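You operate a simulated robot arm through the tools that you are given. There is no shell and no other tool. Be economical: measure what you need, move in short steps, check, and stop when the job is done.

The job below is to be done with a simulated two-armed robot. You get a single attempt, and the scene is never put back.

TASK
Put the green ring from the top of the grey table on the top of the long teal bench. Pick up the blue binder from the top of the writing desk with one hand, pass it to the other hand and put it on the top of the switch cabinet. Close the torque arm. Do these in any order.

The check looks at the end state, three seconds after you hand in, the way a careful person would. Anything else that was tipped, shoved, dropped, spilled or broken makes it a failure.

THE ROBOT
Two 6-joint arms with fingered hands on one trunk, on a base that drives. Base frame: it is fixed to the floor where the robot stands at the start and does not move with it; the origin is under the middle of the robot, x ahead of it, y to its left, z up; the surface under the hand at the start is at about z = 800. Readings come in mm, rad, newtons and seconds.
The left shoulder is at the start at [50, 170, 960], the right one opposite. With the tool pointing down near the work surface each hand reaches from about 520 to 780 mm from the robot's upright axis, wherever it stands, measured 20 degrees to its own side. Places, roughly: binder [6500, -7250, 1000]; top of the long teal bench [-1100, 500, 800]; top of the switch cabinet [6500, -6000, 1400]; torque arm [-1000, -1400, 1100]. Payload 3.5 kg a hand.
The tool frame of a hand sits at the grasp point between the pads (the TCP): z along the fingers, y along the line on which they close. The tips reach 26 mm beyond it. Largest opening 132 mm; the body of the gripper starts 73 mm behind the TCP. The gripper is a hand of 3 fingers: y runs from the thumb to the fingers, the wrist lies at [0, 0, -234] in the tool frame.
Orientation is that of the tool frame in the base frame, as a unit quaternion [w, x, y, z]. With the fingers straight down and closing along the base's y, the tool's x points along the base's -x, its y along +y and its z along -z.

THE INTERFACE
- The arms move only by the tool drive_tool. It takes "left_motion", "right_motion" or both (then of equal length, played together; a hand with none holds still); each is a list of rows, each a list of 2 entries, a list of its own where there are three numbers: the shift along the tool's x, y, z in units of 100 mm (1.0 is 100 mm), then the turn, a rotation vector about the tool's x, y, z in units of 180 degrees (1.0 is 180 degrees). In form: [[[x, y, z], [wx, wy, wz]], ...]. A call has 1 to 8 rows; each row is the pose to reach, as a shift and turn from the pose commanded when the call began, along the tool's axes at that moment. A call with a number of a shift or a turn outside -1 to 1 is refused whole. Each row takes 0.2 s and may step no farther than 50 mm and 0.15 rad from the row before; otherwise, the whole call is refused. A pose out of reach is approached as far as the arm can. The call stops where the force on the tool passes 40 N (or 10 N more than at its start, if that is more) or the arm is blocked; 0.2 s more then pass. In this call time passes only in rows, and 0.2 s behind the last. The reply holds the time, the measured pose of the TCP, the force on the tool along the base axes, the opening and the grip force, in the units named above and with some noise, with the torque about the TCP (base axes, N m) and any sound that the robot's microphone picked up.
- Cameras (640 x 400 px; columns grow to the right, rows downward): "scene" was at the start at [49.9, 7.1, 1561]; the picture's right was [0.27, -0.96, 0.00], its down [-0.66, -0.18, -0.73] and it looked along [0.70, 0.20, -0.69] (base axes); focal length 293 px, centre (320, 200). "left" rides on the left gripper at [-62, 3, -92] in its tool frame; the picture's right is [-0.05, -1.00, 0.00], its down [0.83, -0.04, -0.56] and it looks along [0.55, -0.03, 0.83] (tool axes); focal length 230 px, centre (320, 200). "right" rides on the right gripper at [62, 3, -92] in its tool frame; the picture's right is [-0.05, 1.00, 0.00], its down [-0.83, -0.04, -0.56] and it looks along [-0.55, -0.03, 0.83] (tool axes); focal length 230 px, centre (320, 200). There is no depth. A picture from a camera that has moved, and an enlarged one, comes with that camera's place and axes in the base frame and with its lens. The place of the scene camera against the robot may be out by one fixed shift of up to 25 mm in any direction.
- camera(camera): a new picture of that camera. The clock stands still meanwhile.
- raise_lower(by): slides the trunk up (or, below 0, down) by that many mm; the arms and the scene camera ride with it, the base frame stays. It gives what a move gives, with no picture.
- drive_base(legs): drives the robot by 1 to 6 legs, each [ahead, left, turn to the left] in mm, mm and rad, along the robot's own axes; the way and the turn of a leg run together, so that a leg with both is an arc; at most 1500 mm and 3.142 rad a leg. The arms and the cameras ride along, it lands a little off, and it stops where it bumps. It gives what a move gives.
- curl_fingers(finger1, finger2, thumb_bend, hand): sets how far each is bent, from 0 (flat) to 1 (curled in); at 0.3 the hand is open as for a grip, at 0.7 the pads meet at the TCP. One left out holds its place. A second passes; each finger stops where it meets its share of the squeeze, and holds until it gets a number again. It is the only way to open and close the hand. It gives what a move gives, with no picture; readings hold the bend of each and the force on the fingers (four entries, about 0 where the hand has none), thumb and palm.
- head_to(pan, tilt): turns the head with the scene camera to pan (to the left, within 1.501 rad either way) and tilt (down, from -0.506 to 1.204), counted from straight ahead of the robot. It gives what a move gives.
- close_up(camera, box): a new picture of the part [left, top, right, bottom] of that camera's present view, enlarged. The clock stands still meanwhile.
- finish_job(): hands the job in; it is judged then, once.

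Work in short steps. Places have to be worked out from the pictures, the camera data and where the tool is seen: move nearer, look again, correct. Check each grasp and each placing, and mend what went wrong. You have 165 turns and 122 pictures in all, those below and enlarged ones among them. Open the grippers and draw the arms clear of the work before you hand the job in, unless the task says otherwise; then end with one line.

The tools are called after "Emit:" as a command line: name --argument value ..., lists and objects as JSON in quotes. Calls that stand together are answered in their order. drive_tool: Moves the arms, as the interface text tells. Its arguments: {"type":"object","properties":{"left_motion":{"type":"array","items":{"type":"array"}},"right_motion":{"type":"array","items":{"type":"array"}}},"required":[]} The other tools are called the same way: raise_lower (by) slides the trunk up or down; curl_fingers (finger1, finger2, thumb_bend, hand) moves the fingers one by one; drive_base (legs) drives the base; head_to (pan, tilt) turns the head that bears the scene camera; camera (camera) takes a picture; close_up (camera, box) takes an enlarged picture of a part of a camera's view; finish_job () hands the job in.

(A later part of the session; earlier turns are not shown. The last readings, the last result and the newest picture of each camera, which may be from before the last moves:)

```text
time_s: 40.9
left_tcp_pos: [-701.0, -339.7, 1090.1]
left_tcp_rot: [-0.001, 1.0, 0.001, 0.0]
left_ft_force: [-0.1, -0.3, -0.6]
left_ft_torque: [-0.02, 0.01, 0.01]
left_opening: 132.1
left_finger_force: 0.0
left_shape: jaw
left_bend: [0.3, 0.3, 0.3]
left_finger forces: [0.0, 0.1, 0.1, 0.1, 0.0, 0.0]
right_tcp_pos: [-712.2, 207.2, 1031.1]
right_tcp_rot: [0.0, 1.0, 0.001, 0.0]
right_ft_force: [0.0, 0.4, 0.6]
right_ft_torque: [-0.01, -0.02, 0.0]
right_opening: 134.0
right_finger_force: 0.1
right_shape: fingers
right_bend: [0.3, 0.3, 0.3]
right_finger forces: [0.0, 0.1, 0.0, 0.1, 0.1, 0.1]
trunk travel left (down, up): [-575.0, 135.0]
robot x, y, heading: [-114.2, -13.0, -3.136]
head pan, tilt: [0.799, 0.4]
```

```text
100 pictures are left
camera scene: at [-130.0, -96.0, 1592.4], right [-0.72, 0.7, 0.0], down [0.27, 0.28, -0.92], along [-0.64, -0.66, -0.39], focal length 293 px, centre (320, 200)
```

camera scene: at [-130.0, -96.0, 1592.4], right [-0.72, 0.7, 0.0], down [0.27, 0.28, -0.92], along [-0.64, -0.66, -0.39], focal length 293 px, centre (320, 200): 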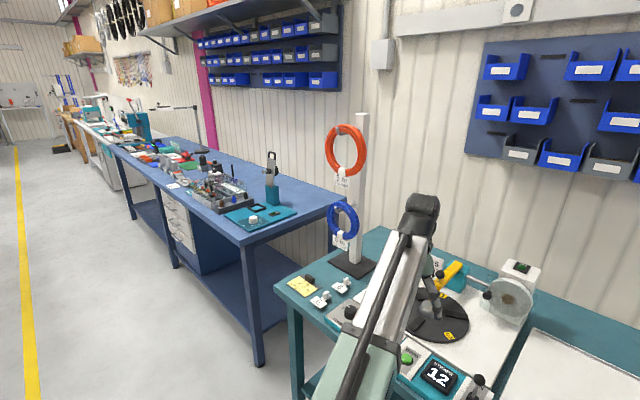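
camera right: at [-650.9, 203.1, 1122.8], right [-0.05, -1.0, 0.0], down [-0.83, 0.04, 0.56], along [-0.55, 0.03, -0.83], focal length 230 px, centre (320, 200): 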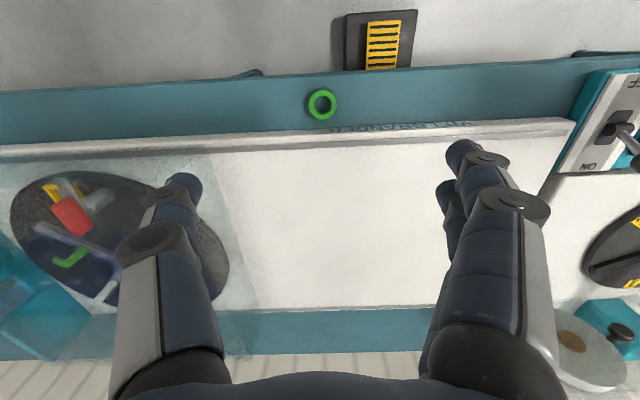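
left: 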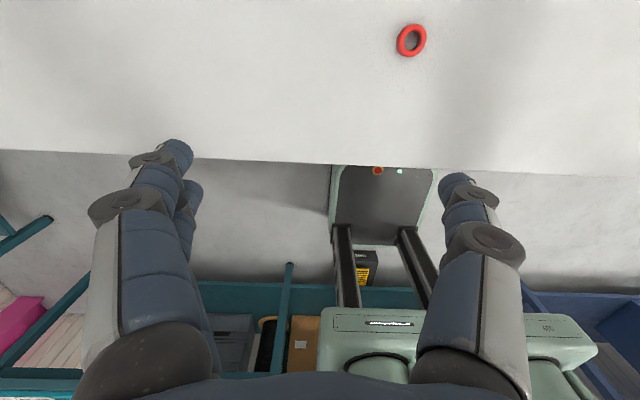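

Ring is placed. Now heading for the torque arm: raise trunk, back off slightly, and shift left along the benches.

Emit:
raise_lower --by 130

Emit:
drive_base --legs '[[-70, 0, 0], [0, 1200, 0]]'

Emit:
head_to --pan 0.2 --tilt 0.5

Emit:
camera --camera "scene"

```text
time_s: 42.5
left_tcp_pos: [-701.2, -340.7, 1220.7]
left_tcp_rot: [0.0, 1.0, 0.002, 0.0]
left_ft_force: [0.0, -0.1, 0.0]
left_ft_torque: [0.01, 0.0, -0.01]
left_opening: 131.8
left_finger_force: 0.1
left_shape: jaw
left_bend: [0.3, 0.3, 0.3]
left_finger forces: [0.1, 0.1, 0.0, 0.0, 0.0, 0.0]
right_tcp_pos: [-712.6, 207.7, 1161.2]
right_tcp_rot: [0.0, 1.0, 0.001, 0.0]
right_ft_force: [0.8, -0.5, -0.2]
right_ft_torque: [0.0, -0.02, 0.01]
right_opening: 134.1
right_finger_force: 0.0
right_shape: fingers
right_bend: [0.3, 0.3, 0.3]
right_finger forces: [0.1, 0.0, 0.0, 0.0, 0.0, 0.0]
trunk travel left (down, up): [-705.0, 5.0]
robot x, y, heading: [-118.4, -14.3, -3.137]
head pan, tilt: [0.799, 0.4]
```

```text
time_s: 49.2
left_tcp_pos: [-627.4, -1546.3, 1219.3]
left_tcp_rot: [0.0, 1.0, 0.0, 0.0]
left_ft_force: [0.8, 0.1, -1.0]
left_ft_torque: [0.01, -0.03, -0.01]
left_opening: 131.7
left_finger_force: 0.0
left_shape: jaw
left_bend: [0.3, 0.3, 0.3]
left_finger forces: [0.1, 0.0, 0.0, 0.0, 0.0, 0.0]
right_tcp_pos: [-639.9, -999.1, 1160.0]
right_tcp_rot: [0.0, 1.0, 0.0, 0.0]
right_ft_force: [-0.2, 0.3, -0.1]
right_ft_torque: [0.01, 0.04, 0.0]
right_opening: 134.4
right_finger_force: 0.1
right_shape: fingers
right_bend: [0.3, 0.3, 0.3]
right_finger forces: [0.1, 0.1, 0.0, 0.1, 0.0, 0.0]
trunk travel left (down, up): [-705.0, 5.0]
robot x, y, heading: [-41.8, -1223.8, -3.149]
head pan, tilt: [0.799, 0.4]
```

```text
time_s: 50.2
left_tcp_pos: [-628.3, -1546.0, 1221.1]
left_tcp_rot: [0.0, 1.0, 0.0, 0.0]
left_ft_force: [0.6, -0.7, 0.3]
left_ft_torque: [0.02, -0.02, -0.02]
left_opening: 132.0
left_finger_force: 0.1
left_shape: jaw
left_bend: [0.3, 0.3, 0.3]
left_finger forces: [0.0, 0.0, 0.0, 0.0, 0.1, 0.1]
right_tcp_pos: [-640.4, -997.6, 1161.2]
right_tcp_rot: [-0.001, 1.0, 0.0, 0.0]
right_ft_force: [-0.2, 0.3, -0.3]
right_ft_torque: [-0.01, 0.0, -0.03]
right_opening: 133.8
right_finger_force: 0.2
right_shape: fingers
right_bend: [0.3, 0.3, 0.3]
right_finger forces: [0.0, 0.0, 0.0, 0.1, 0.0, 0.0]
trunk travel left (down, up): [-705.0, 5.0]
robot x, y, heading: [-43.7, -1223.9, -3.143]
head pan, tilt: [0.201, 0.499]
```

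```text
99 pictures are left
camera scene: at [-82.0, -1254.7, 1713.3], right [-0.2, 0.98, 0.0], down [0.47, 0.1, -0.88], along [-0.86, -0.18, -0.48], focal length 293 px, centre (320, 200)
```

scene: 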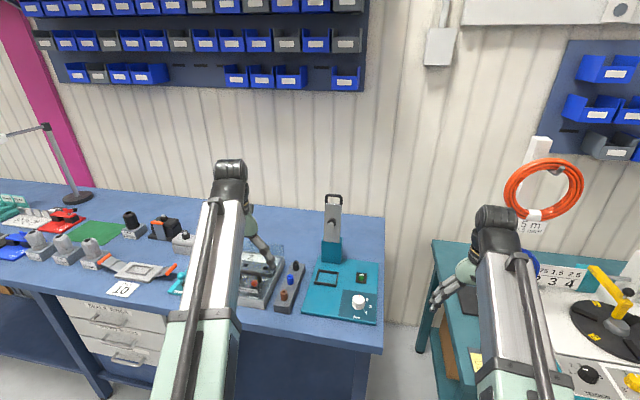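

Zooming in on the torque arm device.

Emit:
close_up --camera "scene" --box '[260, 175, 420, 335]'

```text
2.50 times, centred on (340, 255) of scene
camera zoom: at [-82.0, -1254.7, 1713.3], right [-0.2, 0.98, 0.0], down [0.47, 0.1, -0.88], along [-0.86, -0.18, -0.48], focal length 733 px, centre (270, 62)
```

zoom: 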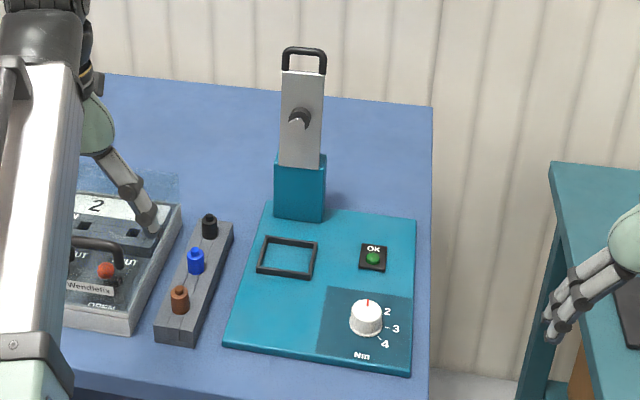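

The torque arm is a hinged plate standing upright (hinge in the teal block near [-1040, -1403, ~1000], handle top ≈ z 1200) that folds forward over the frame. I'll turn the left hand to point forward so that it can grip the plate by its edges near the handle, and pull it down along its arc.

Emit:
drive_tool --left_motion '[[[-0.1, -0.1, 0], [0, -0.047, 0]], [[-0.2, -0.2, 0], [0, -0.094, 0]], [[-0.3, -0.3, 0], [0, -0.141, 0]], [[-0.4, -0.4, 0], [0, -0.188, 0]], [[-0.5, -0.5, 0], [0, -0.235, 0]], [[-0.6, -0.6, 0], [0, -0.282, 0]], [[-0.7, -0.7, 0], [0, -0.329, 0]], [[-0.8, -0.8, 0], [0, -0.376, 0]]]'

Emit:
drive_tool --left_motion '[[[0, -0.2, 0], [0, -0.042, 0]], [[0, -0.4, 0], [0, -0.084, 0]], [[0, -0.6, 0], [0, -0.124, 0]]]'

Emit:
camera --camera "left"

Emit:
camera --camera "scene"

```text
time_s: 52.0
left_tcp_pos: [-715.3, -1467.8, 1221.4]
left_tcp_rot: [0.001, 0.831, 0.0, -0.556]
left_ft_force: [0.3, -0.4, -0.1]
left_ft_torque: [-0.04, 0.0, 0.02]
left_opening: 131.9
left_finger_force: 0.1
left_shape: jaw
left_bend: [0.3, 0.3, 0.3]
left_finger forces: [0.0, 0.1, 0.0, 0.0, 0.0, 0.0]
left hand out of reach, approached as far as the arm can: row 8
right_tcp_pos: [-639.3, -998.4, 1160.2]
right_tcp_rot: [0.0, 1.0, 0.0, 0.0]
right_ft_force: [-0.1, 0.3, -0.3]
right_ft_torque: [-0.02, 0.0, 0.03]
right_opening: 133.8
right_finger_force: 0.1
right_shape: fingers
right_bend: [0.3, 0.3, 0.3]
right_finger forces: [0.0, 0.1, 0.1, 0.0, 0.1, 0.0]
trunk travel left (down, up): [-705.0, 5.0]
robot x, y, heading: [-40.5, -1221.6, -3.147]
head pan, tilt: [0.201, 0.499]
```

```text
time_s: 52.8
left_tcp_pos: [-751.0, -1413.3, 1222.8]
left_tcp_rot: [-0.001, 0.715, -0.002, -0.699]
left_ft_force: [-0.1, 0.5, -0.3]
left_ft_torque: [-0.05, 0.0, 0.0]
left_opening: 131.8
left_finger_force: 0.1
left_shape: jaw
left_bend: [0.3, 0.3, 0.3]
left_finger forces: [0.1, 0.1, 0.1, 0.1, 0.1, 0.0]
left hand out of reach, approached as far as the arm can: row 1, 2, 3
right_tcp_pos: [-639.8, -998.4, 1162.2]
right_tcp_rot: [0.001, 1.0, 0.0, 0.0]
right_ft_force: [0.6, -0.1, -1.1]
right_ft_torque: [0.04, -0.02, -0.01]
right_opening: 134.2
right_finger_force: 0.0
right_shape: fingers
right_bend: [0.3, 0.3, 0.3]
right_finger forces: [0.0, 0.0, 0.0, 0.1, 0.0, 0.1]
trunk travel left (down, up): [-705.0, 5.0]
robot x, y, heading: [-47.4, -1221.5, -3.14]
head pan, tilt: [0.201, 0.499]
```

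```text
97 pictures are left
camera left: at [-659.6, -1417.0, 1286.9], right [0.0, 1.0, 0.05], down [0.57, 0.04, -0.82], along [-0.82, 0.03, -0.57], focal length 230 px, centre (320, 200)
```

left: 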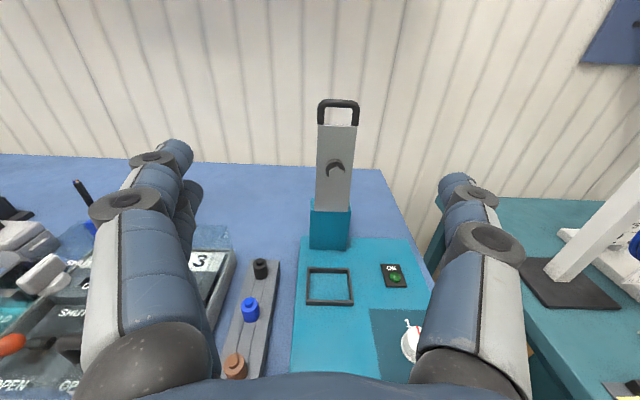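

```text
96 pictures are left
camera scene: at [-82.2, -1254.6, 1713.3], right [-0.2, 0.98, 0.0], down [0.47, 0.1, -0.88], along [-0.86, -0.18, -0.48], focal length 293 px, centre (320, 200)
```

scene: 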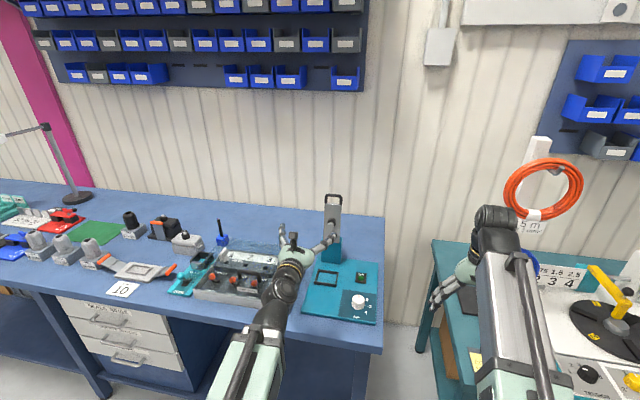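

Triangulated: handle top ≈ [-1028, -1382, 1210], plate ~60 mm wide, hinge ≈ z 1000, bench ≈ 895. Drive 85 mm ahead, then advance the left hand so the fingers straddle the plate at z ≈ 1175.

Emit:
drive_base --legs '[[85, 0, 0]]'

Emit:
drive_tool --left_motion '[[[0.2, -0.15, 0.3], [0, 0, 0]], [[0.45, -0.31, 0.6], [0, 0, 0]], [[0.45, -0.31, 1.0], [0, 0, 0]]]'

Emit:
camera --camera "left"

```text
time_s: 53.9
left_tcp_pos: [-836.0, -1414.4, 1223.4]
left_tcp_rot: [-0.003, 0.716, -0.003, -0.698]
left_ft_force: [-0.5, 0.5, -0.3]
left_ft_torque: [0.0, 0.03, 0.02]
left_opening: 131.8
left_finger_force: 0.0
left_shape: jaw
left_bend: [0.3, 0.3, 0.3]
left_finger forces: [0.0, 0.1, 0.0, 0.0, 0.0, 0.0]
right_tcp_pos: [-726.4, -999.4, 1159.1]
right_tcp_rot: [0.0, 1.0, 0.001, 0.0]
right_ft_force: [-1.1, -0.6, 0.1]
right_ft_torque: [0.01, -0.02, 0.01]
right_opening: 133.9
right_finger_force: 0.1
right_shape: fingers
right_bend: [0.3, 0.3, 0.3]
right_finger forces: [0.0, 0.0, 0.0, 0.0, 0.1, 0.0]
trunk travel left (down, up): [-705.0, 5.0]
robot x, y, heading: [-127.4, -1220.3, -3.14]
head pan, tilt: [0.201, 0.499]
```

```text
time_s: 54.7
left_tcp_pos: [-935.1, -1385.6, 1172.3]
left_tcp_rot: [-0.005, 0.717, -0.008, -0.697]
left_ft_force: [0.7, 0.1, 1.0]
left_ft_torque: [0.04, 0.0, -0.02]
left_opening: 132.0
left_finger_force: 0.1
left_shape: jaw
left_bend: [0.3, 0.3, 0.3]
left_finger forces: [0.1, 0.1, 0.0, 0.0, 0.0, 0.0]
left hand out of reach, approached as far as the arm can: row 2, 3
right_tcp_pos: [-726.8, -999.4, 1159.1]
right_tcp_rot: [0.0, 1.0, 0.001, 0.0]
right_ft_force: [-1.0, 0.4, -0.9]
right_ft_torque: [-0.01, -0.02, 0.02]
right_opening: 133.7
right_finger_force: 0.1
right_shape: fingers
right_bend: [0.3, 0.3, 0.3]
right_finger forces: [0.0, 0.1, 0.1, 0.0, 0.0, 0.0]
trunk travel left (down, up): [-705.0, 5.0]
robot x, y, heading: [-124.5, -1220.3, -3.138]
head pan, tilt: [0.201, 0.499]
```

```text
95 pictures are left
camera left: at [-845.6, -1389.5, 1236.6], right [0.02, 1.0, 0.05], down [0.58, 0.03, -0.81], along [-0.82, 0.04, -0.58], focal length 230 px, centre (320, 200)
```

left: 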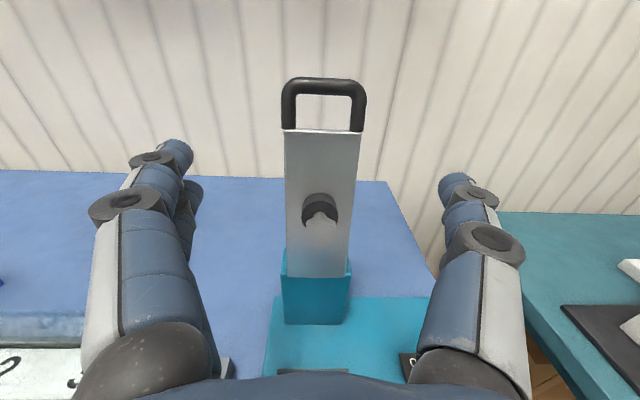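

Handle top refined to [-1032, -1384, 1209]; plate top edge at z ≈ 1174. Advance ~95 mm so the pads sit at the plate's sides just below its top.

Emit:
drive_tool --left_motion '[[[0.02, 0, 0.3], [0, 0, 0]], [[0.05, 0, 0.65], [0, 0, 0]], [[0.07, -0.01, 0.96], [0, 0, 0]]]'

Emit:
camera --camera "left"

```text
time_s: 55.5
left_tcp_pos: [-1029.5, -1383.9, 1168.4]
left_tcp_rot: [-0.007, 0.717, -0.007, -0.697]
left_ft_force: [-0.1, 0.6, 0.2]
left_ft_torque: [-0.03, 0.01, -0.02]
left_opening: 131.8
left_finger_force: 0.1
left_shape: jaw
left_bend: [0.3, 0.3, 0.3]
left_finger forces: [0.1, 0.0, 0.0, 0.0, 0.0, 0.0]
left hand out of reach, approached as far as the arm can: row 2, 3
right_tcp_pos: [-724.6, -997.7, 1160.9]
right_tcp_rot: [0.001, 1.0, 0.001, 0.0]
right_ft_force: [0.9, 0.4, 0.0]
right_ft_torque: [0.0, 0.0, 0.0]
right_opening: 133.8
right_finger_force: 0.0
right_shape: fingers
right_bend: [0.3, 0.3, 0.3]
right_finger forces: [0.0, 0.0, 0.0, 0.0, 0.1, 0.1]
trunk travel left (down, up): [-705.0, 5.0]
robot x, y, heading: [-128.1, -1223.6, -3.142]
head pan, tilt: [0.201, 0.499]
```

```text
94 pictures are left
camera left: at [-940.0, -1389.2, 1231.1], right [0.02, 1.0, 0.05], down [0.58, 0.03, -0.82], along [-0.82, 0.04, -0.58], focal length 230 px, centre (320, 200)
```

left: 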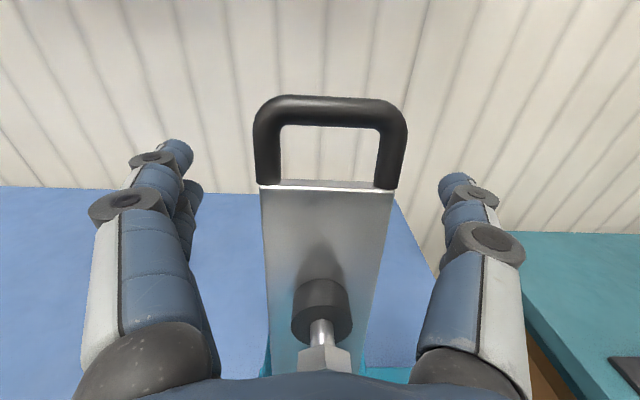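

Plate is centred between fingers. Closing on its edges gently.

Emit:
curl_fingers --hand "left" --finger1 0.6 --finger2 0.6 --thumb_bend 0.6

Emit:
camera --camera "left"

```text
time_s: 56.5
left_tcp_pos: [-1028.3, -1383.2, 1168.1]
left_tcp_rot: [-0.005, 0.717, -0.006, -0.697]
left_ft_force: [-1.4, 8.6, 1.2]
left_ft_torque: [-0.02, 0.04, -0.05]
left_opening: 49.2
left_finger_force: 8.3
left_shape: fingers
left_bend: [0.59, 0.57, 0.56]
left_finger forces: [1.2, 2.4, 0.0, 0.0, 12.8, 0.0]
right_tcp_pos: [-724.9, -996.9, 1162.0]
right_tcp_rot: [0.0, 1.0, -0.001, 0.0]
right_ft_force: [0.8, -0.5, -0.2]
right_ft_torque: [0.01, 0.01, 0.01]
right_opening: 134.1
right_finger_force: 0.1
right_shape: fingers
right_bend: [0.3, 0.3, 0.3]
right_finger forces: [0.1, 0.0, 0.0, 0.1, 0.1, 0.0]
trunk travel left (down, up): [-705.0, 5.0]
robot x, y, heading: [-127.7, -1222.5, -3.143]
head pan, tilt: [0.201, 0.499]
```

```text
93 pictures are left
camera left: at [-939.0, -1387.2, 1231.8], right [0.02, 1.0, 0.05], down [0.58, 0.03, -0.82], along [-0.82, 0.04, -0.58], focal length 230 px, centre (320, 200)
```

left: 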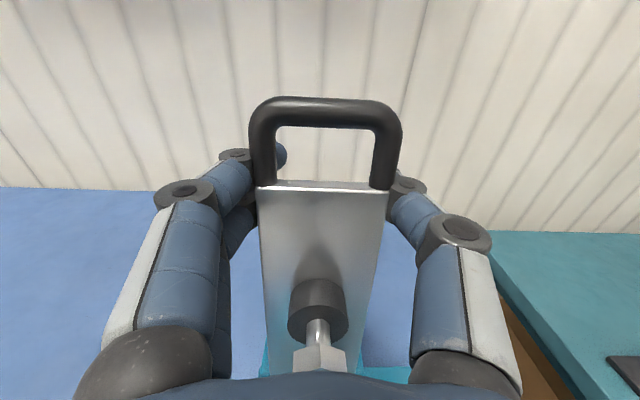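

The fingertips are hooked behind the plate. Pulling it along its arc by the first ~20°.

Emit:
drive_tool --left_motion '[[[0.01, 0, -0.15], [0, 0, 0]], [[0.03, 0, -0.3], [0, 0, 0]], [[0.06, 0, -0.45], [0, 0, 0]], [[0.1, 0, -0.58], [0, 0, 0]]]'

Emit:
camera --camera "left"

```text
time_s: 57.5
left_tcp_pos: [-969.2, -1386.4, 1162.3]
left_tcp_rot: [-0.006, 0.716, -0.008, -0.698]
left_ft_force: [4.1, 15.4, 12.9]
left_ft_torque: [0.37, 0.12, -0.23]
left_opening: 51.2
left_finger_force: 10.0
left_shape: fingers
left_bend: [0.6, 0.58, 0.56]
left_finger forces: [0.3, 2.2, 0.0, 0.0, 17.7, 0.1]
right_tcp_pos: [-722.5, -997.5, 1161.5]
right_tcp_rot: [0.001, 1.0, 0.001, 0.0]
right_ft_force: [-0.9, 0.1, 0.5]
right_ft_torque: [-0.03, 0.03, 0.0]
right_opening: 133.9
right_finger_force: 0.0
right_shape: fingers
right_bend: [0.3, 0.3, 0.3]
right_finger forces: [0.0, 0.0, 0.0, 0.0, 0.0, 0.0]
trunk travel left (down, up): [-705.0, 5.0]
robot x, y, heading: [-128.1, -1222.7, -3.136]
head pan, tilt: [0.201, 0.499]
```

```text
92 pictures are left
camera left: at [-879.4, -1390.5, 1225.7], right [0.02, 1.0, 0.05], down [0.58, 0.03, -0.82], along [-0.82, 0.04, -0.57], focal length 230 px, centre (320, 200)
```

left: 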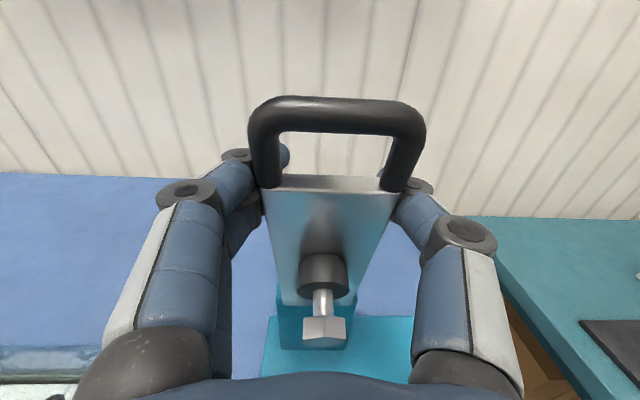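

It swings freely. Continuing along the arc to ~50–60°.

Emit:
drive_tool --left_motion '[[[0.04, -0.02, -0.14], [0, 0, 0]], [[0.1, -0.02, -0.27], [0, 0, 0]], [[0.18, -0.02, -0.4], [0, 0, 0]], [[0.27, -0.02, -0.51], [0, 0, 0]], [[0.38, -0.02, -0.62], [0, 0, 0]], [[0.5, -0.02, -0.72], [0, 0, 0]]]'

Emit:
camera --camera "left"

```text
time_s: 58.9
left_tcp_pos: [-895.6, -1392.1, 1116.7]
left_tcp_rot: [-0.007, 0.716, -0.01, -0.698]
left_ft_force: [10.8, 27.7, 9.7]
left_ft_torque: [0.32, 0.11, -0.44]
left_opening: 60.3
left_finger_force: 15.3
left_shape: fingers
left_bend: [0.6, 0.58, 0.53]
left_finger forces: [0.1, 1.6, 0.0, 0.0, 29.2, 0.0]
left hand out of reach, approached as far as the arm can: row 1, 2, 3, 4, 5, 6
right_tcp_pos: [-721.7, -997.1, 1162.5]
right_tcp_rot: [0.001, 1.0, 0.001, -0.002]
right_ft_force: [0.4, 0.7, -0.3]
right_ft_torque: [0.02, 0.03, 0.0]
right_opening: 134.0
right_finger_force: 0.1
right_shape: fingers
right_bend: [0.3, 0.3, 0.3]
right_finger forces: [0.0, 0.0, 0.1, 0.0, 0.0, 0.0]
trunk travel left (down, up): [-705.0, 5.0]
robot x, y, heading: [-126.7, -1220.1, -3.14]
head pan, tilt: [0.201, 0.499]
```

```text
91 pictures are left
camera left: at [-805.5, -1399.0, 1180.9], right [0.03, 1.0, 0.05], down [0.58, 0.03, -0.82], along [-0.82, 0.05, -0.58], focal length 230 px, centre (320, 200)
```

left: 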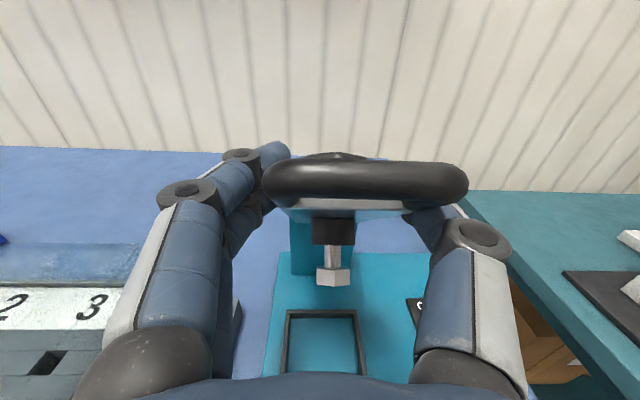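

Plate is near 60°. I'll correct the lateral drift (+8 mm in y) and continue downward.

Emit:
drive_tool --left_motion '[[[0.1, -0.1, -0.06], [0, 0, 0]], [[0.22, -0.12, -0.1], [0, 0, 0]], [[0.34, -0.12, -0.14], [0, 0, 0]], [[0.46, -0.12, -0.16], [0, 0, 0]]]'

Emit:
camera --camera "left"

Emit:
close_up --camera "scene" --box '[240, 175, 420, 335]'

```text
time_s: 59.6
left_tcp_pos: [-885.0, -1391.9, 1100.0]
left_tcp_rot: [-0.012, 0.714, -0.014, -0.7]
left_ft_force: [13.7, 26.4, 8.5]
left_ft_torque: [0.31, 0.01, -0.48]
left_opening: 59.2
left_finger_force: 15.2
left_shape: fingers
left_bend: [0.6, 0.58, 0.54]
left_finger forces: [0.0, 1.9, 0.0, 0.0, 27.8, 0.0]
left hand out of reach, approached as far as the arm can: row 1, 2, 3
right_tcp_pos: [-721.9, -994.4, 1162.8]
right_tcp_rot: [0.001, 1.0, 0.0, -0.001]
right_ft_force: [-0.3, -0.8, 0.0]
right_ft_torque: [0.03, 0.01, -0.01]
right_opening: 133.8
right_finger_force: 0.1
right_shape: fingers
right_bend: [0.3, 0.3, 0.3]
right_finger forces: [0.0, 0.0, 0.0, 0.0, 0.0, 0.0]
trunk travel left (down, up): [-705.0, 5.0]
robot x, y, heading: [-127.4, -1218.5, 3.141]
head pan, tilt: [0.201, 0.499]
stopped in row 3 (left hand): the force on the tool passed its limit at 43 N (the readings are from after the stop); the commanded pose is now the measured one
```

```text
90 pictures are left
camera left: at [-795.1, -1399.0, 1162.8], right [0.04, 1.0, 0.05], down [0.57, 0.02, -0.82], along [-0.82, 0.06, -0.57], focal length 230 px, centre (320, 200)
```

left: 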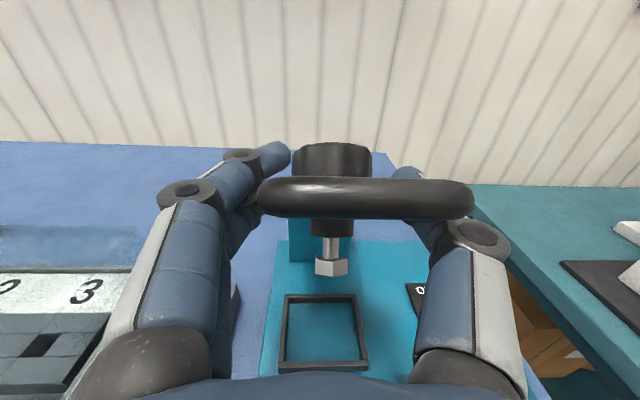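

```text
2.50 times, centred on (330, 255) of scene
camera zoom: at [-164.3, -1251.3, 1713.3], right [-0.2, 0.98, 0.0], down [0.47, 0.09, -0.88], along [-0.86, -0.18, -0.48], focal length 733 px, centre (295, 62)
```

zoom: 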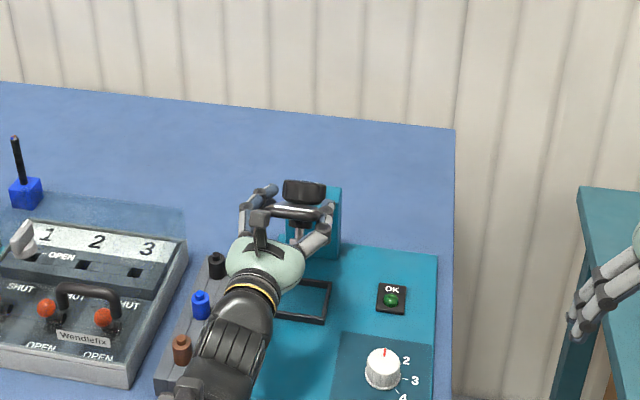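

Plate is ~60° over. I'll release the hand here (it's straining sideways), then press down from above with the closed fist.

Emit:
curl_fingers --hand "left" --finger1 0.3 --finger2 0.3 --thumb_bend 0.3

Emit:
camera --camera "left"

```text
time_s: 60.6
left_tcp_pos: [-887.6, -1401.4, 1097.6]
left_tcp_rot: [-0.01, 0.716, -0.01, -0.698]
left_ft_force: [1.2, -0.5, -2.4]
left_ft_torque: [-0.05, 0.1, -0.11]
left_opening: 134.1
left_finger_force: 1.2
left_shape: fingers
left_bend: [0.3, 0.3, 0.3]
left_finger forces: [0.1, 0.0, 0.1, 0.0, 1.9, 0.0]
right_tcp_pos: [-724.5, -999.1, 1160.5]
right_tcp_rot: [0.0, 1.0, 0.0, 0.0]
right_ft_force: [-0.2, 0.9, 0.4]
right_ft_torque: [0.02, 0.02, 0.0]
right_opening: 133.6
right_finger_force: 0.0
right_shape: fingers
right_bend: [0.3, 0.3, 0.3]
right_finger forces: [0.0, 0.0, 0.0, 0.0, 0.0, 0.0]
trunk travel left (down, up): [-705.0, 5.0]
robot x, y, heading: [-129.0, -1220.3, -3.142]
head pan, tilt: [0.201, 0.499]
```

```text
88 pictures are left
camera left: at [-797.6, -1406.7, 1159.8], right [0.03, 1.0, 0.05], down [0.58, 0.03, -0.82], along [-0.82, 0.05, -0.58], focal length 230 px, centre (320, 200)
```

left: 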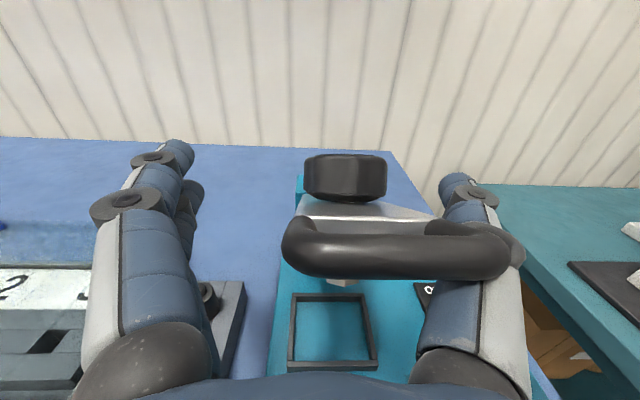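

The bail now seems to rest on the thumb. Lowering the hand lets the plate down gently.

Emit:
drive_tool --left_motion '[[[0.12, 0, -0.02], [0, 0, 0]], [[0.24, 0, -0.04], [0, 0, 0]], [[0.36, 0, -0.06], [0, 0, 0]], [[0.48, 0, -0.08], [0, 0, 0]]]'

Emit:
camera --camera "left"

```text
time_s: 61.6
left_tcp_pos: [-879.2, -1401.6, 1051.8]
left_tcp_rot: [-0.015, 0.716, -0.016, -0.698]
left_ft_force: [8.2, 8.8, 1.3]
left_ft_torque: [0.02, 0.11, -0.11]
left_opening: 138.5
left_finger_force: 6.1
left_shape: fingers
left_bend: [0.3, 0.3, 0.3]
left_finger forces: [0.1, 0.1, 0.1, 0.1, 12.5, 0.1]
left hand out of reach, approached as far as the arm can: row 4
right_tcp_pos: [-723.6, -997.9, 1161.3]
right_tcp_rot: [0.0, 1.0, 0.001, 0.0]
right_ft_force: [0.0, 0.8, 0.8]
right_ft_torque: [0.0, 0.0, -0.02]
right_opening: 133.9
right_finger_force: 0.0
right_shape: fingers
right_bend: [0.3, 0.3, 0.3]
right_finger forces: [0.0, 0.0, 0.0, 0.1, 0.0, 0.0]
trunk travel left (down, up): [-705.0, 5.0]
robot x, y, heading: [-126.2, -1225.4, -3.142]
head pan, tilt: [0.201, 0.499]
```

```text
87 pictures are left
camera left: at [-788.3, -1409.0, 1115.4], right [0.04, 1.0, 0.05], down [0.58, 0.02, -0.82], along [-0.81, 0.06, -0.58], focal length 230 px, centre (320, 200)
```

left: 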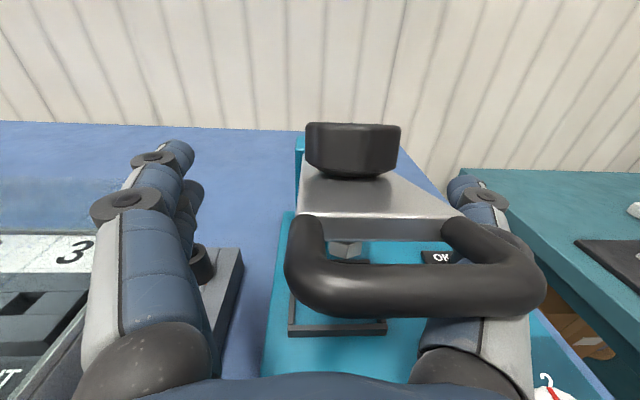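

Works, plate is coming down. Shift hand +y by 12 mm and lower another 40 mm.

Emit:
drive_tool --left_motion '[[[0, -0.15, 0], [0, 0, 0]], [[0.12, -0.15, 0], [0, 0, 0]], [[0.24, -0.15, 0], [0, 0, 0]], [[0.36, -0.15, 0], [0, 0, 0]]]'

Emit:
camera --camera "left"

```text
time_s: 62.6
left_tcp_pos: [-878.3, -1407.7, 1017.2]
left_tcp_rot: [-0.016, 0.718, -0.017, -0.696]
left_ft_force: [0.1, -0.8, -4.1]
left_ft_torque: [-0.25, 0.13, 0.0]
left_opening: 134.5
left_finger_force: 2.6
left_shape: fingers
left_bend: [0.3, 0.3, 0.3]
left_finger forces: [0.0, 0.0, 0.1, 0.0, 4.5, 0.0]
left hand out of reach, approached as far as the arm can: row 1, 2, 3, 4
right_tcp_pos: [-725.3, -998.9, 1160.7]
right_tcp_rot: [0.0, 1.0, 0.002, 0.0]
right_ft_force: [0.7, 0.5, -0.2]
right_ft_torque: [-0.01, 0.02, -0.04]
right_opening: 134.1
right_finger_force: 0.1
right_shape: fingers
right_bend: [0.3, 0.3, 0.3]
right_finger forces: [0.1, 0.0, 0.1, 0.0, 0.0, 0.1]
trunk travel left (down, up): [-705.0, 5.0]
robot x, y, heading: [-131.0, -1222.6, -3.141]
head pan, tilt: [0.201, 0.499]
```

```text
86 pictures are left
camera left: at [-788.7, -1415.4, 1081.6], right [0.04, 1.0, 0.05], down [0.58, 0.02, -0.81], along [-0.81, 0.07, -0.58], focal length 230 px, centre (320, 200)
```

left: 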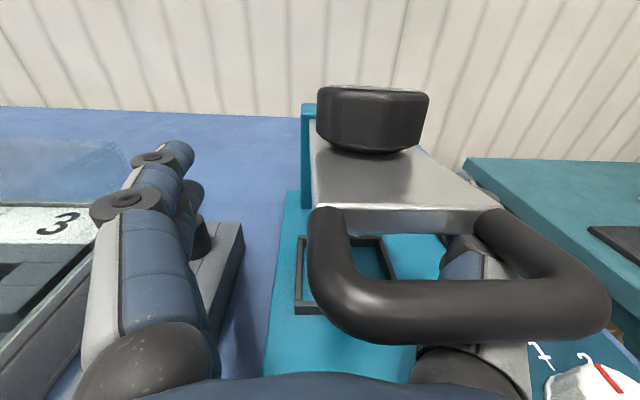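

Nearly horizontal now with the bail sitting on the thumb. Lower 20 mm more, then back the whole robot off so the thumb slides out.

Emit:
drive_tool --left_motion '[[[0.1, 0, 0], [0, 0, 0]], [[0.2, 0, 0], [0, 0, 0]]]'

Emit:
camera --camera "left"

```text
time_s: 63.2
left_tcp_pos: [-878.3, -1416.6, 1000.6]
left_tcp_rot: [-0.013, 0.717, -0.014, -0.697]
left_ft_force: [1.4, 1.2, -2.4]
left_ft_torque: [-0.09, 0.13, 0.02]
left_opening: 135.1
left_finger_force: 1.6
left_shape: fingers
left_bend: [0.3, 0.3, 0.3]
left_finger forces: [0.0, 0.0, 0.0, 0.0, 2.7, 0.1]
left hand out of reach, approached as far as the arm can: row 1, 2
right_tcp_pos: [-725.3, -997.9, 1161.5]
right_tcp_rot: [0.0, 1.0, 0.0, 0.0]
right_ft_force: [-0.7, -0.3, -0.4]
right_ft_torque: [-0.02, 0.02, 0.0]
right_opening: 133.8
right_finger_force: 0.0
right_shape: fingers
right_bend: [0.3, 0.3, 0.3]
right_finger forces: [0.1, 0.0, 0.0, 0.0, 0.0, 0.0]
trunk travel left (down, up): [-705.0, 5.0]
robot x, y, heading: [-129.4, -1222.1, -3.14]
head pan, tilt: [0.201, 0.499]
```

```text
85 pictures are left
camera left: at [-788.8, -1423.5, 1064.4], right [0.04, 1.0, 0.05], down [0.58, 0.02, -0.82], along [-0.81, 0.06, -0.58], focal length 230 px, centre (320, 200)
```

left: 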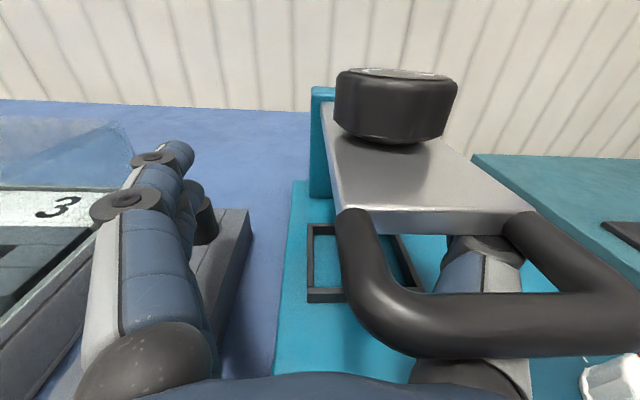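

Now back off the robot so the thumb slips out from under the bail.

Emit:
drive_base --legs '[[-170, 0, 0]]'

Emit:
camera --camera "left"

Emit:
close_up --camera "scene" --box '[240, 155, 420, 335]'

```text
time_s: 64.6
left_tcp_pos: [-709.5, -1414.7, 1003.3]
left_tcp_rot: [-0.015, 0.716, -0.015, -0.698]
left_ft_force: [0.0, -0.5, 0.1]
left_ft_torque: [-0.02, 0.01, 0.01]
left_opening: 134.0
left_finger_force: 0.0
left_shape: fingers
left_bend: [0.3, 0.3, 0.3]
left_finger forces: [0.0, 0.0, 0.1, 0.1, 0.1, 0.1]
right_tcp_pos: [-554.1, -997.2, 1161.9]
right_tcp_rot: [0.0, 1.0, -0.001, -0.001]
right_ft_force: [0.5, -0.2, -0.7]
right_ft_torque: [0.02, 0.02, -0.03]
right_opening: 134.2
right_finger_force: 0.1
right_shape: fingers
right_bend: [0.3, 0.3, 0.3]
right_finger forces: [0.0, 0.1, 0.0, 0.0, 0.0, 0.1]
trunk travel left (down, up): [-705.0, 5.0]
robot x, y, heading: [42.3, -1223.0, 3.141]
head pan, tilt: [0.201, 0.499]
```

```text
84 pictures are left
camera left: at [-619.1, -1421.4, 1065.4], right [0.04, 1.0, 0.05], down [0.58, 0.02, -0.82], along [-0.82, 0.06, -0.58], focal length 230 px, centre (320, 200)
```

left: 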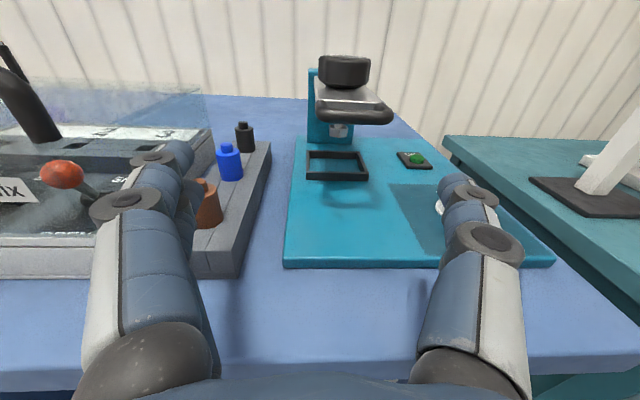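

```text
2.22 times, centred on (330, 245) of scene
camera zoom: at [4.0, -1254.6, 1713.4], right [-0.2, 0.98, 0.0], down [0.47, 0.09, -0.88], along [-0.86, -0.17, -0.48], focal length 652 px, centre (298, 100)
```

zoom: 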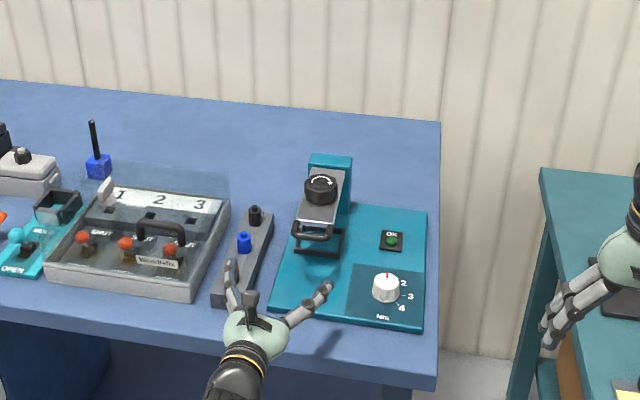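

The arm stays near-horizontal by friction; whether fully closed is unclear. I'll raise the left hand, make a fist, and press down on the handle to find the stop.

Emit:
drive_tool --left_motion '[[[-0.4, -0.1, 0], [0, 0, 0]], [[-0.8, -0.2, 0.1], [0, 0, 0]], [[-1.0, -0.3, 0.4], [0, 0, 0]]]'

Emit:
curl_fingers --hand "left" --finger1 0.7 --finger2 0.7 --thumb_bend 0.7

Emit:
camera --camera "left"

```text
time_s: 65.4
left_tcp_pos: [-753.6, -1383.1, 1101.8]
left_tcp_rot: [-0.017, 0.717, -0.018, -0.696]
left_ft_force: [0.2, -0.1, 0.1]
left_ft_torque: [-0.01, -0.01, 0.0]
left_opening: 134.0
left_finger_force: 0.2
left_shape: fingers
left_bend: [0.3, 0.3, 0.3]
left_finger forces: [0.0, 0.0, 0.0, 0.1, 0.0, 0.1]
right_tcp_pos: [-555.2, -995.7, 1161.8]
right_tcp_rot: [0.0, 1.0, -0.001, 0.0]
right_ft_force: [0.2, -0.9, 0.1]
right_ft_torque: [-0.02, 0.02, 0.01]
right_opening: 133.9
right_finger_force: 0.1
right_shape: fingers
right_bend: [0.3, 0.3, 0.3]
right_finger forces: [0.2, 0.1, 0.0, 0.0, 0.0, 0.1]
trunk travel left (down, up): [-705.0, 5.0]
robot x, y, heading: [42.9, -1220.0, 3.142]
head pan, tilt: [0.201, 0.499]
```

```text
time_s: 66.4
left_tcp_pos: [-752.5, -1383.0, 1099.8]
left_tcp_rot: [-0.017, 0.717, -0.017, -0.696]
left_ft_force: [-0.8, 0.4, 0.4]
left_ft_torque: [0.03, -0.03, -0.02]
left_opening: 6.2
left_finger_force: 0.1
left_shape: fingers
left_bend: [0.7, 0.7, 0.7]
left_finger forces: [0.0, 0.0, 0.0, 0.0, 0.1, 0.0]
right_tcp_pos: [-555.0, -997.2, 1161.1]
right_tcp_rot: [0.0, 1.0, -0.001, 0.0]
right_ft_force: [1.3, -0.2, -0.5]
right_ft_torque: [-0.05, 0.0, 0.0]
right_opening: 134.0
right_finger_force: 0.1
right_shape: fingers
right_bend: [0.3, 0.3, 0.3]
right_finger forces: [0.0, 0.1, 0.0, 0.0, 0.1, 0.0]
trunk travel left (down, up): [-705.0, 5.0]
robot x, y, heading: [41.5, -1219.1, 3.14]
head pan, tilt: [0.201, 0.499]
```

```text
82 pictures are left
camera left: at [-662.7, -1390.3, 1165.3], right [0.05, 1.0, 0.05], down [0.58, 0.02, -0.81], along [-0.81, 0.07, -0.58], focal length 230 px, centre (320, 200)
```

left: 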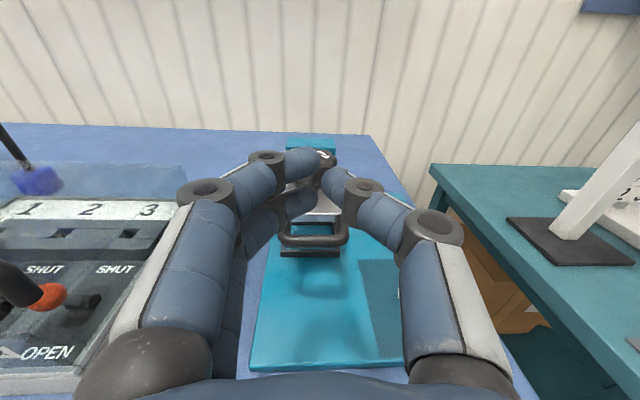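

Bail is at about [-828, -1380, 1005]. Move the fist above it and press down in small steps.

Emit:
drive_tool --left_motion '[[[0, 0, 0.35], [0, 0, 0]], [[0.1, 0, 0.72], [0, 0, 0]], [[0.3, 0, 0.72], [0, 0, 0]], [[0.45, 0, 0.72], [0, 0, 0]]]'

Emit:
drive_tool --left_motion '[[[0.1, 0, 0], [0, 0, 0]], [[0.2, 0, 0], [0, 0, 0]], [[0.3, 0, 0], [0, 0, 0]], [[0.4, 0, 0], [0, 0, 0]], [[0.5, 0, 0], [0, 0, 0]], [[0.6, 0, 0], [0, 0, 0]]]'

Emit:
camera --camera "left"

```text
time_s: 67.4
left_tcp_pos: [-823.7, -1386.7, 1055.6]
left_tcp_rot: [-0.018, 0.718, -0.019, -0.696]
left_ft_force: [0.5, -0.2, -0.1]
left_ft_torque: [-0.03, 0.01, 0.01]
left_opening: 5.9
left_finger_force: 0.0
left_shape: fingers
left_bend: [0.7, 0.7, 0.7]
left_finger forces: [0.0, 0.0, 0.1, 0.0, 0.0, 0.0]
left hand out of reach, approached as far as the arm can: row 3, 4
right_tcp_pos: [-554.2, -996.8, 1160.7]
right_tcp_rot: [0.0, 1.0, -0.001, 0.0]
right_ft_force: [-0.1, 0.2, 0.8]
right_ft_torque: [-0.01, -0.02, 0.0]
right_opening: 133.9
right_finger_force: 0.1
right_shape: fingers
right_bend: [0.3, 0.3, 0.3]
right_finger forces: [0.0, 0.0, 0.0, 0.0, 0.1, 0.0]
trunk travel left (down, up): [-705.0, 5.0]
robot x, y, heading: [40.9, -1224.7, 3.143]
head pan, tilt: [0.201, 0.499]
```

```text
time_s: 68.4
left_tcp_pos: [-822.8, -1395.5, 1036.4]
left_tcp_rot: [0.02, -0.706, 0.02, 0.707]
left_ft_force: [9.1, -2.2, 14.0]
left_ft_torque: [-0.08, 0.18, 0.03]
left_opening: 6.0
left_finger_force: 9.1
left_shape: fingers
left_bend: [0.7, 0.72, 0.7]
left_finger forces: [0.0, 18.7, 0.1, 0.0, 0.0, 0.1]
left hand out of reach, approached as far as the arm can: row 2, 3, 4
right_tcp_pos: [-553.2, -997.6, 1160.7]
right_tcp_rot: [-0.001, 1.0, -0.001, -0.001]
right_ft_force: [-0.7, 1.0, 0.7]
right_ft_torque: [0.01, 0.01, 0.02]
right_opening: 133.8
right_finger_force: 0.1
right_shape: fingers
right_bend: [0.3, 0.3, 0.3]
right_finger forces: [0.0, 0.0, 0.0, 0.0, 0.1, 0.0]
trunk travel left (down, up): [-705.0, 5.0]
robot x, y, heading: [37.6, -1226.9, 3.142]
head pan, tilt: [0.201, 0.499]
stopped in row 4 (left hand): the force on the tool passed its limit at 46 N (the readings are from after the stop); the commanded pose is now the measured one
```

```text
81 pictures are left
camera left: at [-730.8, -1404.1, 1097.1], right [0.06, 1.0, 0.05], down [0.56, 0.01, -0.83], along [-0.83, 0.08, -0.56], focal length 230 px, centre (320, 200)
```

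left: 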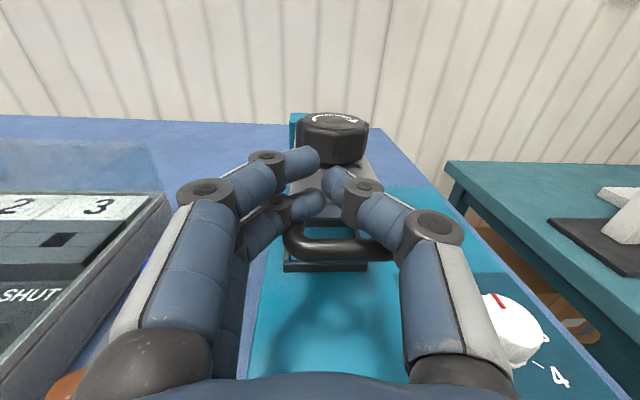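

Firm stop at 46 N. Raise the hand and examine the arm's state.

Emit:
drive_tool --left_motion '[[[-0.4, 0, 0], [0, 0, 0]], [[-0.8, 0, -0.2], [0, 0, 0]], [[-1.0, 0, -0.6], [0, 0, 0]], [[-1.0, 0, -1.0], [0, 0, 0]]]'

Emit:
camera --camera "left"

Emit:
close_up --camera "scene" --box '[280, 175, 400, 275]'

```text
time_s: 69.4
left_tcp_pos: [-721.2, -1399.6, 1135.9]
left_tcp_rot: [-0.019, 0.71, -0.019, -0.704]
left_ft_force: [0.5, -0.6, -0.6]
left_ft_torque: [0.04, 0.01, 0.01]
left_opening: 6.2
left_finger_force: 0.1
left_shape: fingers
left_bend: [0.7, 0.7, 0.7]
left_finger forces: [0.1, 0.1, 0.0, 0.0, 0.0, 0.1]
right_tcp_pos: [-554.8, -997.4, 1160.9]
right_tcp_rot: [0.0, 1.0, -0.002, 0.0]
right_ft_force: [0.2, -0.1, -0.7]
right_ft_torque: [0.01, 0.03, 0.0]
right_opening: 134.1
right_finger_force: 0.0
right_shape: fingers
right_bend: [0.3, 0.3, 0.3]
right_finger forces: [0.0, 0.0, 0.0, 0.1, 0.0, 0.0]
trunk travel left (down, up): [-705.0, 5.0]
robot x, y, heading: [42.2, -1221.9, 3.137]
head pan, tilt: [0.201, 0.499]
```

```text
80 pictures are left
camera left: at [-630.6, -1408.0, 1196.8], right [0.06, 1.0, 0.05], down [0.56, 0.01, -0.83], along [-0.82, 0.08, -0.56], focal length 230 px, centre (320, 200)
```

left: 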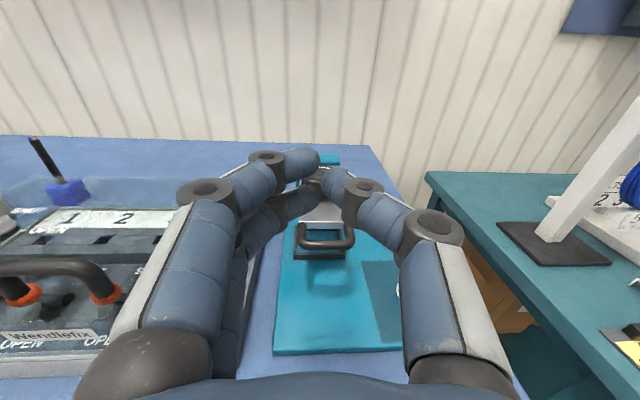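

```text
4.00 times, centred on (340, 225) of scene
camera zoom: at [2.3, -1254.5, 1713.3], right [-0.2, 0.98, 0.0], down [0.47, 0.09, -0.88], along [-0.86, -0.17, -0.48], focal length 1173 px, centre (240, 100)
```

zoom: 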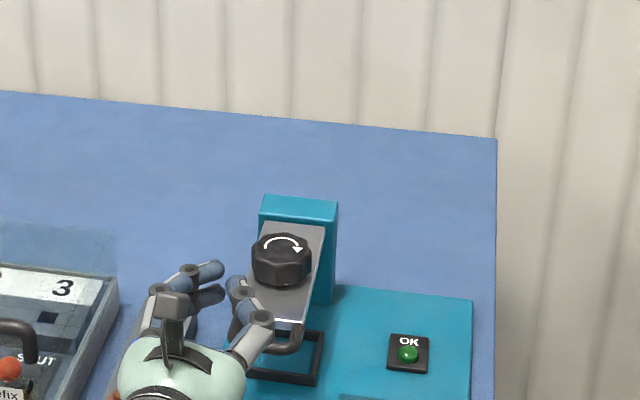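

Bail height unchanged (~1006). I want a side-level view: back up a bit, lower the trunk so that the head camera is at the arm's height.

Emit:
drive_base --legs '[[-90, 0, 0]]'

Emit:
raise_lower --by -600

Emit:
drive_base --legs '[[0, -400, 0]]'

Emit:
head_to --pan 0.45 --tilt 0.1

Emit:
close_up --camera "scene" --box '[200, 100, 440, 250]'

```text
time_s: 70.5
left_tcp_pos: [-632.4, -1400.1, 1135.5]
left_tcp_rot: [-0.021, 0.709, -0.021, -0.705]
left_ft_force: [1.0, 0.3, 0.0]
left_ft_torque: [0.02, 0.0, 0.01]
left_opening: 6.3
left_finger_force: 0.0
left_shape: fingers
left_bend: [0.7, 0.7, 0.7]
left_finger forces: [0.0, 0.0, 0.0, 0.0, 0.1, 0.0]
right_tcp_pos: [-465.8, -997.2, 1161.4]
right_tcp_rot: [-0.001, 1.0, -0.001, -0.001]
right_ft_force: [0.5, 1.2, 0.0]
right_ft_torque: [-0.01, 0.01, 0.05]
right_opening: 134.2
right_finger_force: 0.0
right_shape: fingers
right_bend: [0.3, 0.3, 0.3]
right_finger forces: [0.0, 0.1, 0.0, 0.0, 0.0, 0.0]
trunk travel left (down, up): [-705.0, 5.0]
robot x, y, heading: [128.7, -1222.3, 3.141]
head pan, tilt: [0.201, 0.499]
```

```text
refused: -600 is not a number from -400 to 400
```

```text
time_s: 73.0
left_tcp_pos: [-632.3, -985.7, 1135.0]
left_tcp_rot: [-0.021, 0.709, -0.022, -0.704]
left_ft_force: [0.1, -0.3, 1.0]
left_ft_torque: [0.04, -0.01, 0.04]
left_opening: 6.0
left_finger_force: 0.1
left_shape: fingers
left_bend: [0.7, 0.7, 0.7]
left_finger forces: [0.0, 0.0, 0.0, 0.0, 0.0, 0.1]
right_tcp_pos: [-464.8, -585.3, 1161.9]
right_tcp_rot: [0.0, 1.0, -0.003, 0.0]
right_ft_force: [-0.5, 0.3, 0.2]
right_ft_torque: [-0.01, 0.02, 0.03]
right_opening: 133.8
right_finger_force: 0.1
right_shape: fingers
right_bend: [0.3, 0.3, 0.3]
right_finger forces: [0.0, 0.0, 0.0, 0.1, 0.0, 0.1]
trunk travel left (down, up): [-705.0, 5.0]
robot x, y, heading: [129.9, -815.3, 3.138]
head pan, tilt: [0.201, 0.499]
```

```text
time_s: 73.9
left_tcp_pos: [-633.0, -988.6, 1134.9]
left_tcp_rot: [-0.021, 0.71, -0.022, -0.704]
left_ft_force: [-0.6, -0.3, -1.0]
left_ft_torque: [0.02, 0.02, -0.01]
left_opening: 6.1
left_finger_force: 0.1
left_shape: fingers
left_bend: [0.7, 0.7, 0.7]
left_finger forces: [0.0, 0.0, 0.1, 0.0, 0.0, 0.1]
right_tcp_pos: [-464.7, -585.5, 1159.8]
right_tcp_rot: [0.0, 1.0, -0.002, 0.001]
right_ft_force: [-0.4, -0.1, 0.2]
right_ft_torque: [-0.03, -0.03, 0.02]
right_opening: 133.9
right_finger_force: 0.0
right_shape: fingers
right_bend: [0.3, 0.3, 0.3]
right_finger forces: [0.0, 0.0, 0.0, 0.1, 0.0, 0.0]
trunk travel left (down, up): [-705.0, 5.0]
robot x, y, heading: [132.7, -813.2, 3.138]
head pan, tilt: [0.45, 0.099]
```

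```text
2.67 times, centred on (320, 175) of scene
camera zoom: at [97.7, -868.0, 1750.3], right [-0.43, 0.9, 0.0], down [0.09, 0.04, -0.99], along [-0.9, -0.43, -0.1], focal length 782 px, centre (320, 267)
```

zoom: 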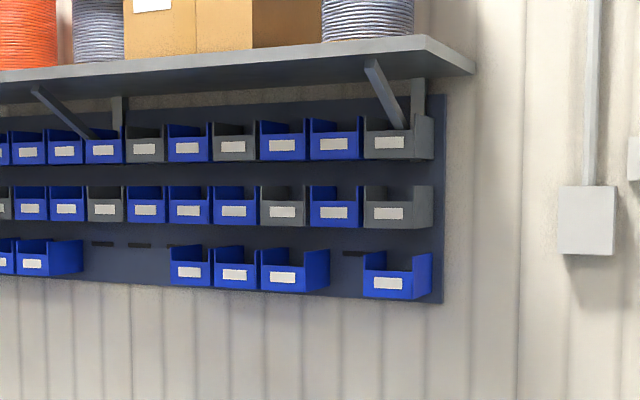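

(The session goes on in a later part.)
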